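You operate a simulated robot arm through the tools that you are given. There is no shell and no other tool. Be economical: measure what you need, move in short steps, check, and stop when the job is done.

Carry out the task below with a simulated robot arm. There is one attempt and no reset: what you move stays moved.

TASK
Take the teal striped socks and leave it on the green disc on the dining table top.
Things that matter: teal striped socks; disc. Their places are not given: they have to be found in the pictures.

It is judged by the outcome, as a careful person would: the job done as asked, and still so three seconds after it is handed in. It fails if anything else is knocked over, pushed out of place, dropped, spilled or broken.

THE ROBOT
A 7-joint arm with a two-finger parallel gripper, fixed in place. Base frame: the origin is at the foot of the arm, x ahead of it, y to its left, z up; the work surface is at about z = 0. Lengths are in m, angles in rad, forces in N, time in s.
With the tool pointing down near the work surface it reaches from about 0.22 to 0.58 m from the base axis. Its first joint turns from -1.152 to 1.152 rad. Payload 2.5 kg.
Tool frame: the origin (TCP) lies between the finger pads and is the grasp point; the fingertips stand 0.023 m ahead of it; z points along the fingers, y is the line along which they close. The gripper opens to 0.094 m. The fingers are 0.038 m wide and 0.01 m thick; the gripper's body (0.054 by 0.096 m) begins 0.039 m behind the TCP.
Orientation is told as [roll, pitch, yaw] about the base's x, y, z axes, in that order, counted from this pose: with the fingers straight down and closing along the base's y, the tool's x points along the base's -x, its y along +y and its z along -z.

THE INTERFACE
- The arm moves only by the tool step_arm. Its argument "series" is a list that holds one entry, the list of rows, each a list of 6 numbers: the shift along the base's x, y, z in mm, then the turn, a rotation vector about the base's x, y, z in rad. In form: [[[x, y, z, wx, wy, wz], ...]]. A call has 1 to 8 rows; each row shifts and turns the commanded pose from where the row before left it. "hand" is the finger opening in mm, from 0 to 94, set as the call begins (left out, the last holds). A row lasts 0.2 s, in which the tool goes at most 0.05 m and 0.15 rad; a call with a longer step from one row to the next is refused whole, and so is a gripper value outside its range. A pose out of reach is approached as far as the arm can. The call stops where the force on the tool passes 40 N (or 10 N more than at its start, if that is more) or the arm is blocked; 0.2 s more then pass. The fingers move at their own pace (about 0.108 m/s each) and stop on an object; they squeeze with about 42 N. The grip force told is the motor's: it shows also when the fingers shut on nothing. Time passes only in rows, and 0.2 s behind the last, so rows that do not move let the fingers close. It gives the time, the measured TCP pose, the force on the tool (base axes), the opening and the grip force at its end, in the units of the frame above (readings bear some noise), and new pictures: "views" is both (left out), scene, wrist or none.
- Cameras (640 x 400 px; columns grow to the right, rows downward): "scene" is fixed at [0.1182, -0.407, 0.5387]; the picture's right is [0.83, -0.56, 0.00], its down [-0.34, -0.50, -0.79] and it looks along [0.44, 0.66, -0.61] (base axes); focal length 335 px, centre (320, 200). "wrist" rides on the gripper at [-0.039, 0, -0.044] in the tool frame; the picture's right is [0.00, -1.00, 0.00], its down [0.97, 0.00, -0.24] and it looks along [0.24, 0.00, 0.97] (tool axes); focal length 218 px, centre (320, 200).
- measure_at(camera, pixels): for up to 12 pixels [column, row] of the newest picture of that camera ("zoom" is the newest enlarged one), the place [x, y, z] in the base frame of the surface seen there, good to about 0.003 m. No time passes.
- inspect(camera, box): a new picture of the part [left, top, right, bottom] of that camera's present view, enlarged. No time passes.
- job_done(): hands the job in; it is judged then, once.

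Work in short steps. Measure before you move; look again where a grasp or a placing could have gone wrong, and mend it. You have 60 turns and 120 pictures in all, the two below and enlarged ones among them. Open the gripper and draw the arm clear of the work before you hand the job in, unless the task says otherwise; then end with one line.

The tools are called as a command line: name --argument value ..., lists and objects as JSON in quotes. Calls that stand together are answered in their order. step_arm: Moves the arm, as the interface text tells. Its arguments: {"type":"object","properties":{"series":{"type":"array","items":{"type":"array","items":{"type":"array","items":{"type":"number"}}}},"hand":{"type":"number"},"views":{"type":"string","enum":["both","scene","wrist","none"]}},"required":["series"]} The other tools are called the same way: measure_at (camera, pixels) gives the place of the surface under pixels of a picture; inspect (camera, box) takes an enlarged picture of a part of a camera's view; job_done () hands the job in.

At the start:

```text
clock: 0.0
tcp_pos: [0.3043, -0.1008, 0.2934]
tool_rot: [0.0, -0.001, 0.0]
contact_force: [0.5, 0.0, 0.2]
gripper_width: 0.0941
grip_force: 0.0
```

scene: 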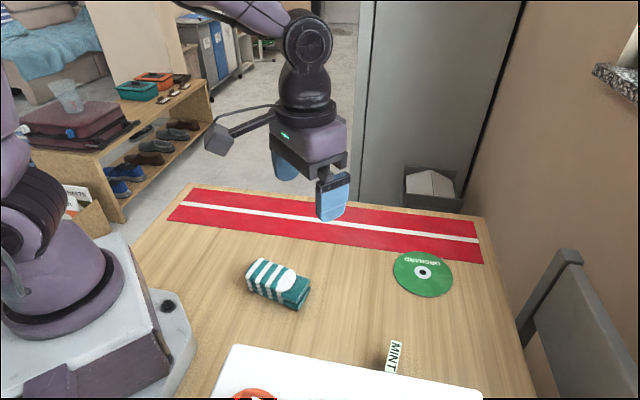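
wrist: 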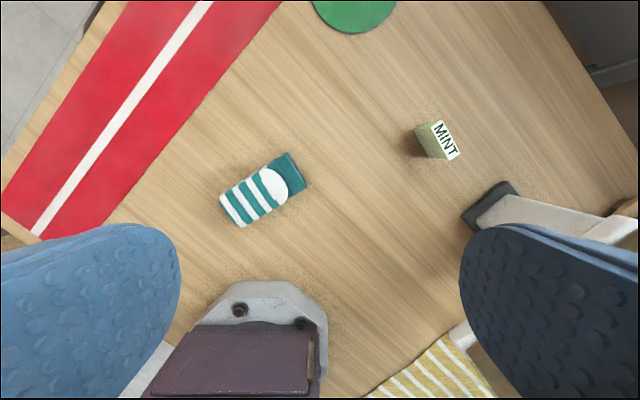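

The socks lie at scene (278,284) and the disc at (423,274). I measure both.

measure_at --camera "scene" --pixels '[[250, 262], [308, 286], [262, 264], [290, 278], [247, 284], [297, 308], [423, 274], [394, 274], [452, 274], [423, 254], [423, 296], [278, 262]]'

measure_at --camera "wrist" --pixels '[[221, 196], [239, 226], [290, 153], [306, 186], [263, 190], [240, 205], [285, 175], [355, 10], [438, 140]]'

inspect --camera "scene" --box '[220, 230, 480, 392]'

```text
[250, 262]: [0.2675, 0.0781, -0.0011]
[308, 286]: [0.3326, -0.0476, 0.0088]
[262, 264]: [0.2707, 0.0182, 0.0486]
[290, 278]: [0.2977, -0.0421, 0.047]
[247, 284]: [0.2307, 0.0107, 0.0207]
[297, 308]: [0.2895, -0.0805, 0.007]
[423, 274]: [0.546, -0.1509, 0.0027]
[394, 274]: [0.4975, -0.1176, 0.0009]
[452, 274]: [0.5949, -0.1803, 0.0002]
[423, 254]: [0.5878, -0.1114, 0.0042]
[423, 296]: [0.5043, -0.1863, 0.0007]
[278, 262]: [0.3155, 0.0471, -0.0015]
```

```text
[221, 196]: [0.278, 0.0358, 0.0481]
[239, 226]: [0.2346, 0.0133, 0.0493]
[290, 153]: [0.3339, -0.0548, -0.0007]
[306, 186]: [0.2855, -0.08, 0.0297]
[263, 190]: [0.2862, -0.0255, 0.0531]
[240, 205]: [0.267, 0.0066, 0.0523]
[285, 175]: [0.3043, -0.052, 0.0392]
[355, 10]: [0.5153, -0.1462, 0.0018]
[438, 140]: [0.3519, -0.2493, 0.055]
```

```text
2.46 times, centred on (350, 311) of scene
```

zoom: 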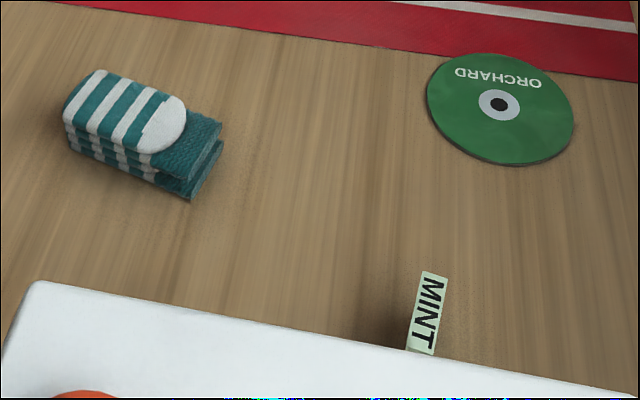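

The socks' long axis runs about (0.48, -0.88), with the centre near (0.28, -0.018), a width of about 49 mm and a top at about 0.05. I turn the tool -1.08 rad and come over them at height.

step_arm --series '[[[-3.1, 10.4, -17.5, 0, 0, -0.135], [-3.1, 10.4, -17.5, 0, 0, -0.135], [-3.1, 10.4, -17.5, 0, 0, -0.135], [-3.1, 10.4, -17.5, 0, 0, -0.135], [-3.1, 10.4, -17.5, 0, 0, -0.135], [-3.1, 10.4, -17.5, 0, 0, -0.135], [-3.1, 10.4, -17.5, 0, 0, -0.135], [-3.1, 10.4, -17.5, 0, 0, -0.135]]]' --hand 94

```text
clock: 1.8
tcp_pos: [0.2799, -0.0178, 0.1527]
tool_rot: [0.001, -0.002, -1.082]
contact_force: [-0.2, 0.0, 0.1]
gripper_width: 0.0941
grip_force: 0.0
```

scene: 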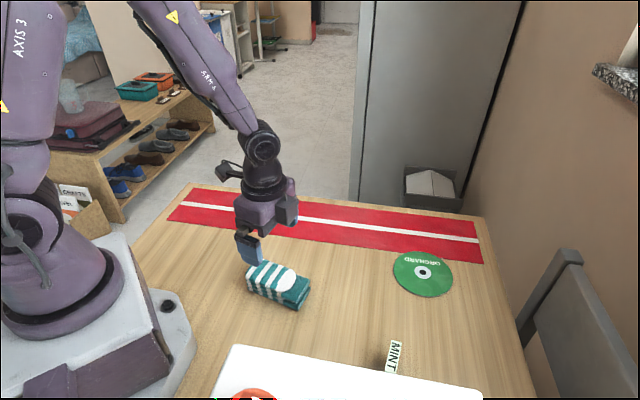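
wrist: 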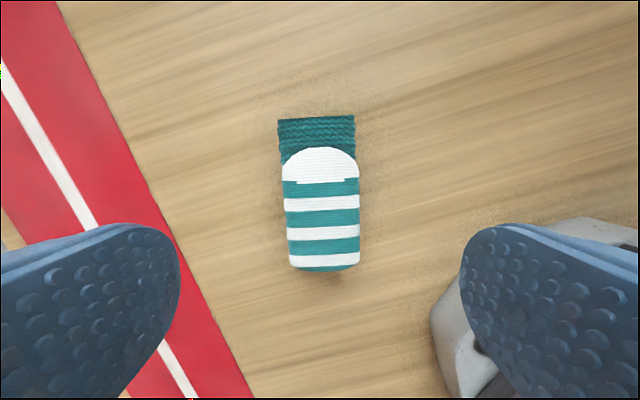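

The socks are aligned and centred between the fingers. I check where their ends are along the length.

measure_at --camera "wrist" --pixels '[[292, 262], [358, 262], [286, 205], [358, 205], [320, 160], [283, 122], [351, 120], [320, 262], [320, 135]]'

```text
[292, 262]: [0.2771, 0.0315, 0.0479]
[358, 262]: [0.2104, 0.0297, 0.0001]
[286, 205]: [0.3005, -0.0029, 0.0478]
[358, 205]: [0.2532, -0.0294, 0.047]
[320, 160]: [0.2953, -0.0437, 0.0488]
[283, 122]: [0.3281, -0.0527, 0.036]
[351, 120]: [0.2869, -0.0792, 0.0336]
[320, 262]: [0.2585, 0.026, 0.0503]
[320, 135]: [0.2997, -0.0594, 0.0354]
```

The centre is near (0.282, -0.020). I descend to TCP z of about 0.03.

step_arm --series '[[[1, -1, -25, 0, 0, 0], [1, -1, -25, 0, 0, 0], [0, 0, -25, 0, 0, 0], [0, 0, -25, 0, 0, 0], [0, 0, -15, 0, 0, 0], [0, 0, -8, 0, 0, 0]]]'

```text
clock: 3.2
tcp_pos: [0.2821, -0.0198, 0.0303]
tool_rot: [0.0, -0.001, -1.079]
contact_force: [-0.7, 0.4, -0.4]
gripper_width: 0.094
grip_force: 0.1
```

scene: 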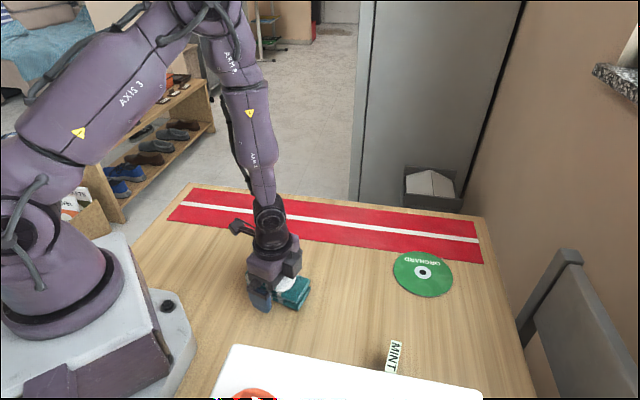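
wrist: 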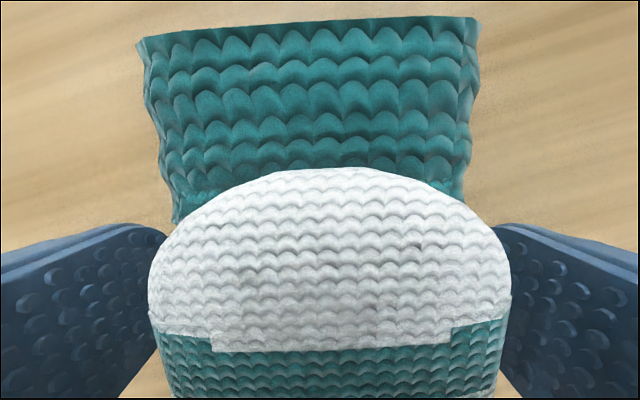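

The fingers straddle the socks, so I close.

step_arm --series '[[[0, 0, 0, 0, 0, 0], [0, 0, 0, 0, 0, 0], [0, 0, 0, 0, 0, 0]]]' --hand 0 --views "wrist"

```text
clock: 4.0
tcp_pos: [0.2809, -0.0203, 0.0301]
tool_rot: [0.001, 0.0, -1.079]
contact_force: [-0.1, 0.1, -0.3]
gripper_width: 0.0586
grip_force: 41.8
```

wrist: 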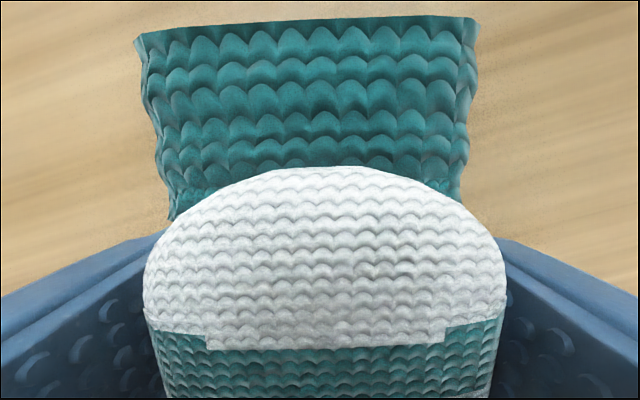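

It is held at an opening of 58.6 mm with 42 N. I lift straight up.

step_arm --series '[[[0, 0, 10, 0, 0, 0], [0, 0, 20, 0, 0, 0], [0, 0, 30, 0, 0, 0], [0, 0, 30, 0, 0, 0], [0, 0, 0, 0, 0, 0]]]'

measure_at --camera "scene" --pixels '[[423, 272], [408, 272], [437, 272], [393, 268], [453, 276], [415, 254], [432, 297]]'

```text
clock: 5.2
tcp_pos: [0.2811, -0.0194, 0.1202]
tool_rot: [-0.001, 0.0, -1.079]
contact_force: [0.2, -0.3, -0.7]
gripper_width: 0.058
grip_force: 42.3
```

scene: 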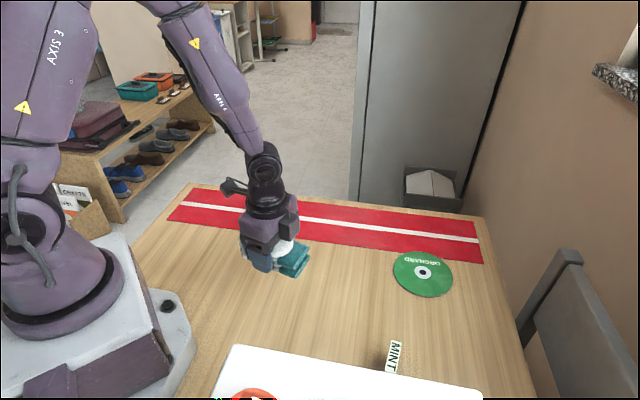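
wrist: 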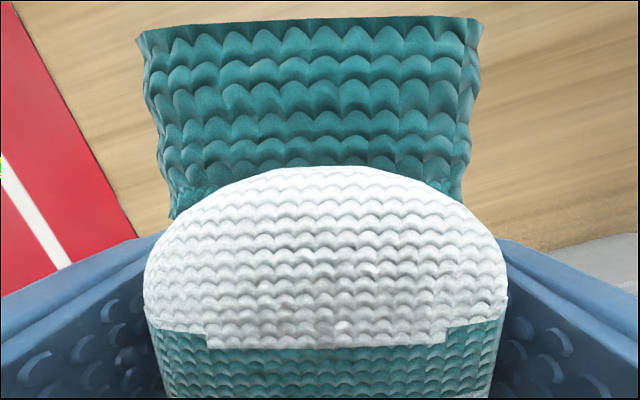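

```text
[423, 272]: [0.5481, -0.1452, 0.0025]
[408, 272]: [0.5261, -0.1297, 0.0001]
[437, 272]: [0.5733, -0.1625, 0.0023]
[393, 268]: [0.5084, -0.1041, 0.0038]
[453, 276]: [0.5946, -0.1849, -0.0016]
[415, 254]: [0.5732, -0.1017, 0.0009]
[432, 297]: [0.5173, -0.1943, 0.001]
```

Lifted and held steady. The disc's centre is near (0.549, -0.147), so I carry the socks over it at this height.

step_arm --series '[[[33.5, -15.9, 0, 0, 0, 0], [33.5, -15.9, 0, 0, 0, 0], [33.5, -15.9, 0, 0, 0, 0], [33.5, -15.9, 0, 0, 0, 0], [33.5, -15.9, 0, 0, 0, 0], [33.5, -15.9, 0, 0, 0, 0], [33.5, -15.9, 0, 0, 0, 0], [33.5, -15.9, 0, 0, 0, 0]]]'

```text
clock: 7.0
tcp_pos: [0.5491, -0.1479, 0.1187]
tool_rot: [-0.002, 0.002, -1.08]
contact_force: [1.1, -0.3, -0.6]
gripper_width: 0.0574
grip_force: 42.4
```

scene: 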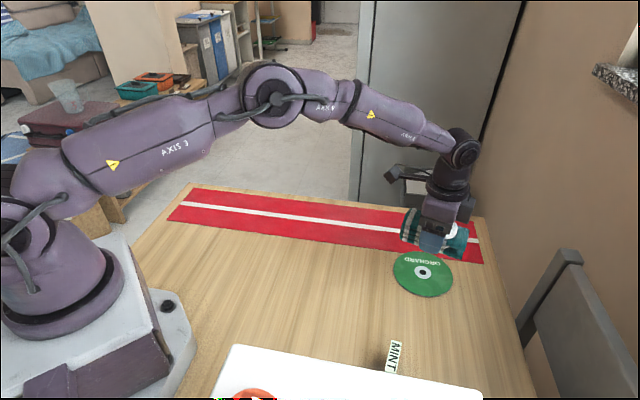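
wrist: 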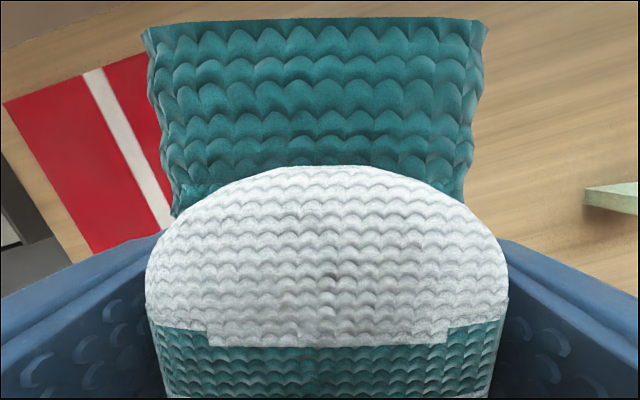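

I am over the disc and nothing else is near. I lower to about 0.035, slowing at the end.

step_arm --series '[[[0, 0, -25, 0, 0, 0], [0, 0, -25, 0, 0, 0], [0, 0, -18, 0, 0, 0], [0, 0, -10, 0, 0, 0], [0, 0, -5, 0, 0, 0], [0, 0, 0, 0, 0, 0]]]'

```text
clock: 8.4
tcp_pos: [0.5495, -0.1471, 0.0365]
tool_rot: [0.0, -0.001, -1.078]
contact_force: [-0.8, 0.0, -0.8]
gripper_width: 0.0573
grip_force: 41.8
```

scene: 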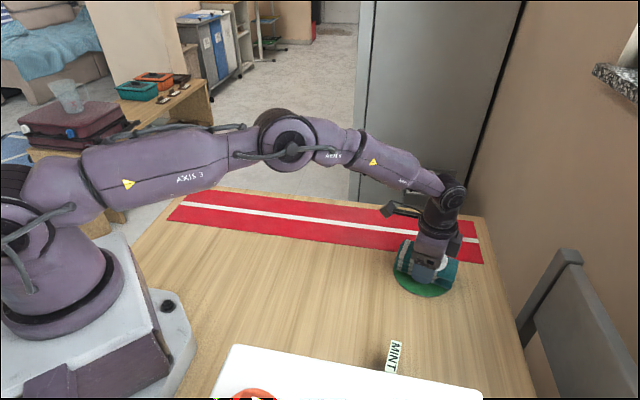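
wrist: 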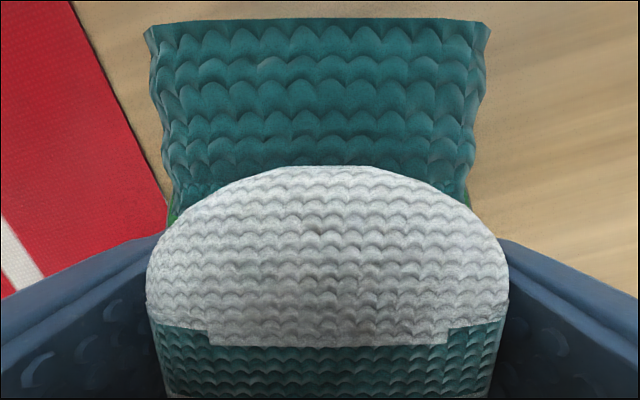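

The socks look centred on the disc but have not touched down yet. I lower a few mm more, watching the force.

step_arm --series '[[[0, 0, -2, 0, 0, 0], [0, 0, -2, 0, 0, 0], [0, 0, 0, 0, 0, 0]]]' --views "none"

inspect --camera "scene" --box '[360, 200, 488, 320]'

```text
clock: 9.2
tcp_pos: [0.5495, -0.1474, 0.0324]
tool_rot: [0.0, -0.002, -1.08]
contact_force: [-0.7, 0.8, -0.2]
gripper_width: 0.0573
grip_force: 41.9
```

```text
3.33 times, centred on (424, 260) of scene
```

zoom: 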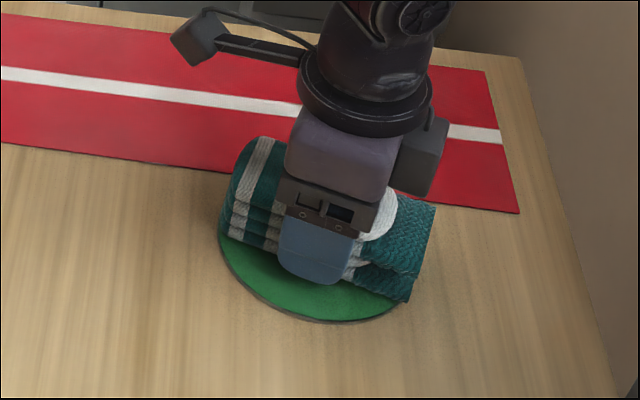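

The socks sit over the disc's centre, and the height matches the pick height plus the disc's thickness. I release.

step_arm --series '[[[0, 0, 0, 0, 0, 0], [0, 0, 0, 0, 0, 0], [0, 0, 0, 0, 0, 0]]]' --hand 90

```text
clock: 10.0
tcp_pos: [0.5487, -0.147, 0.033]
tool_rot: [-0.001, 0.0, -1.079]
contact_force: [-0.3, 0.6, 1.0]
gripper_width: 0.0902
grip_force: 0.0
```

scene: 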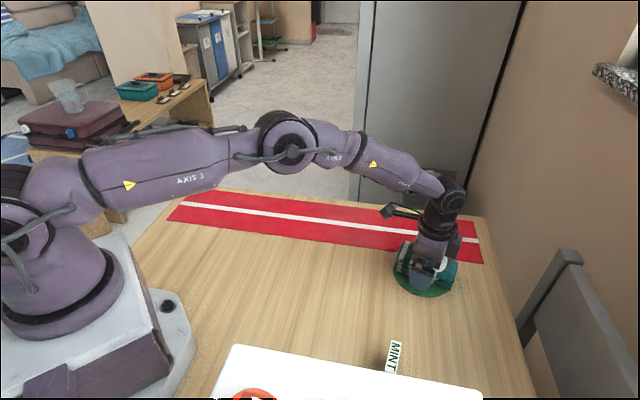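
wrist: 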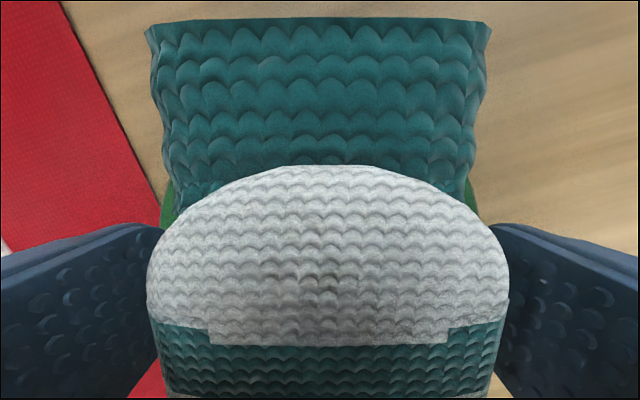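

The fingers are clear on both sides. I go straight up, then back.

step_arm --series '[[[0, 0, 15, 0, 0, 0], [0, 0, 25, 0, 0, 0], [0, 0, 30, 0, 0, 0], [-10, 0, 35, 0, 0, 0], [-40, 15, 20, 0, 0, 0], [-40, 15, 10, 0, 0, 0], [-40, 15, 0, 0, 0, 0], [-40, 15, 0, 0, 0, 0]]]'

inspect --camera "scene" --box '[360, 200, 488, 320]'

```text
clock: 11.8
tcp_pos: [0.3789, -0.0874, 0.1695]
tool_rot: [0.001, -0.001, -1.078]
contact_force: [0.1, 0.3, -0.5]
gripper_width: 0.0899
grip_force: 0.0
```

scene: 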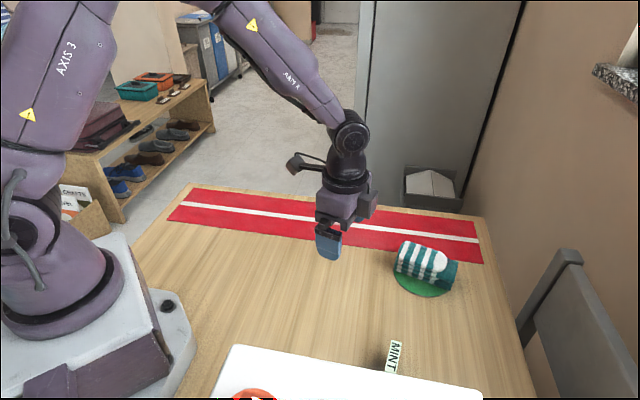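
wrist: 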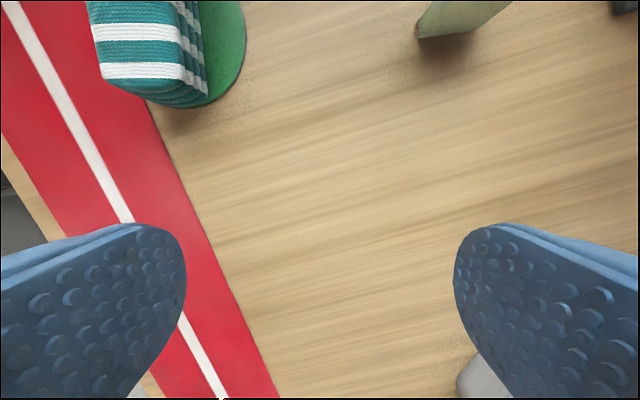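

```text
3.33 times, centred on (424, 260) of scene
```

zoom: 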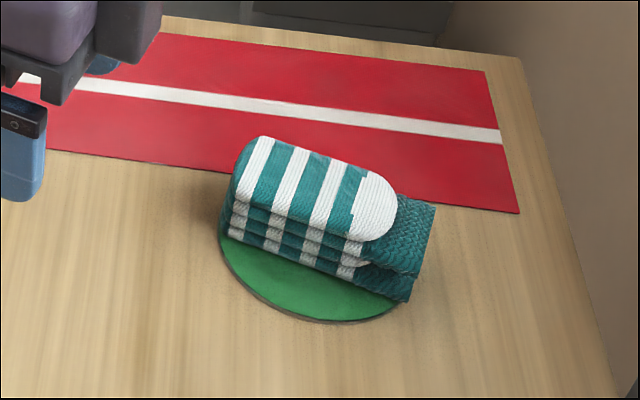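

The socks rest on the disc and nothing else has moved. I check the centring with a measurement.

measure_at --camera "zoom" --pixels '[[250, 165], [380, 210], [415, 235], [235, 235], [400, 300], [315, 180], [300, 300], [310, 318]]'

```text
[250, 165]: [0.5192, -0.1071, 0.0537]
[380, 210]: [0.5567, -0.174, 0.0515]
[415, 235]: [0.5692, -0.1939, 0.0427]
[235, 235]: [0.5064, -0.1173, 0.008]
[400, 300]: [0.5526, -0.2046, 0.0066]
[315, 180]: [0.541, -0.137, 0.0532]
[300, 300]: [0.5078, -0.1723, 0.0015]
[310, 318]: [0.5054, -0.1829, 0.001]
```

The socks' centre is about (0.551, -0.149), within a few mm of the disc's centre. The gripper is open and clear, so I hand in.

job_done

```text
The job is handed in.
```

The teal striped socks are resting on the green disc, centred to within a few millimetres; nothing else was disturbed, and the arm is clear with its gripper open.
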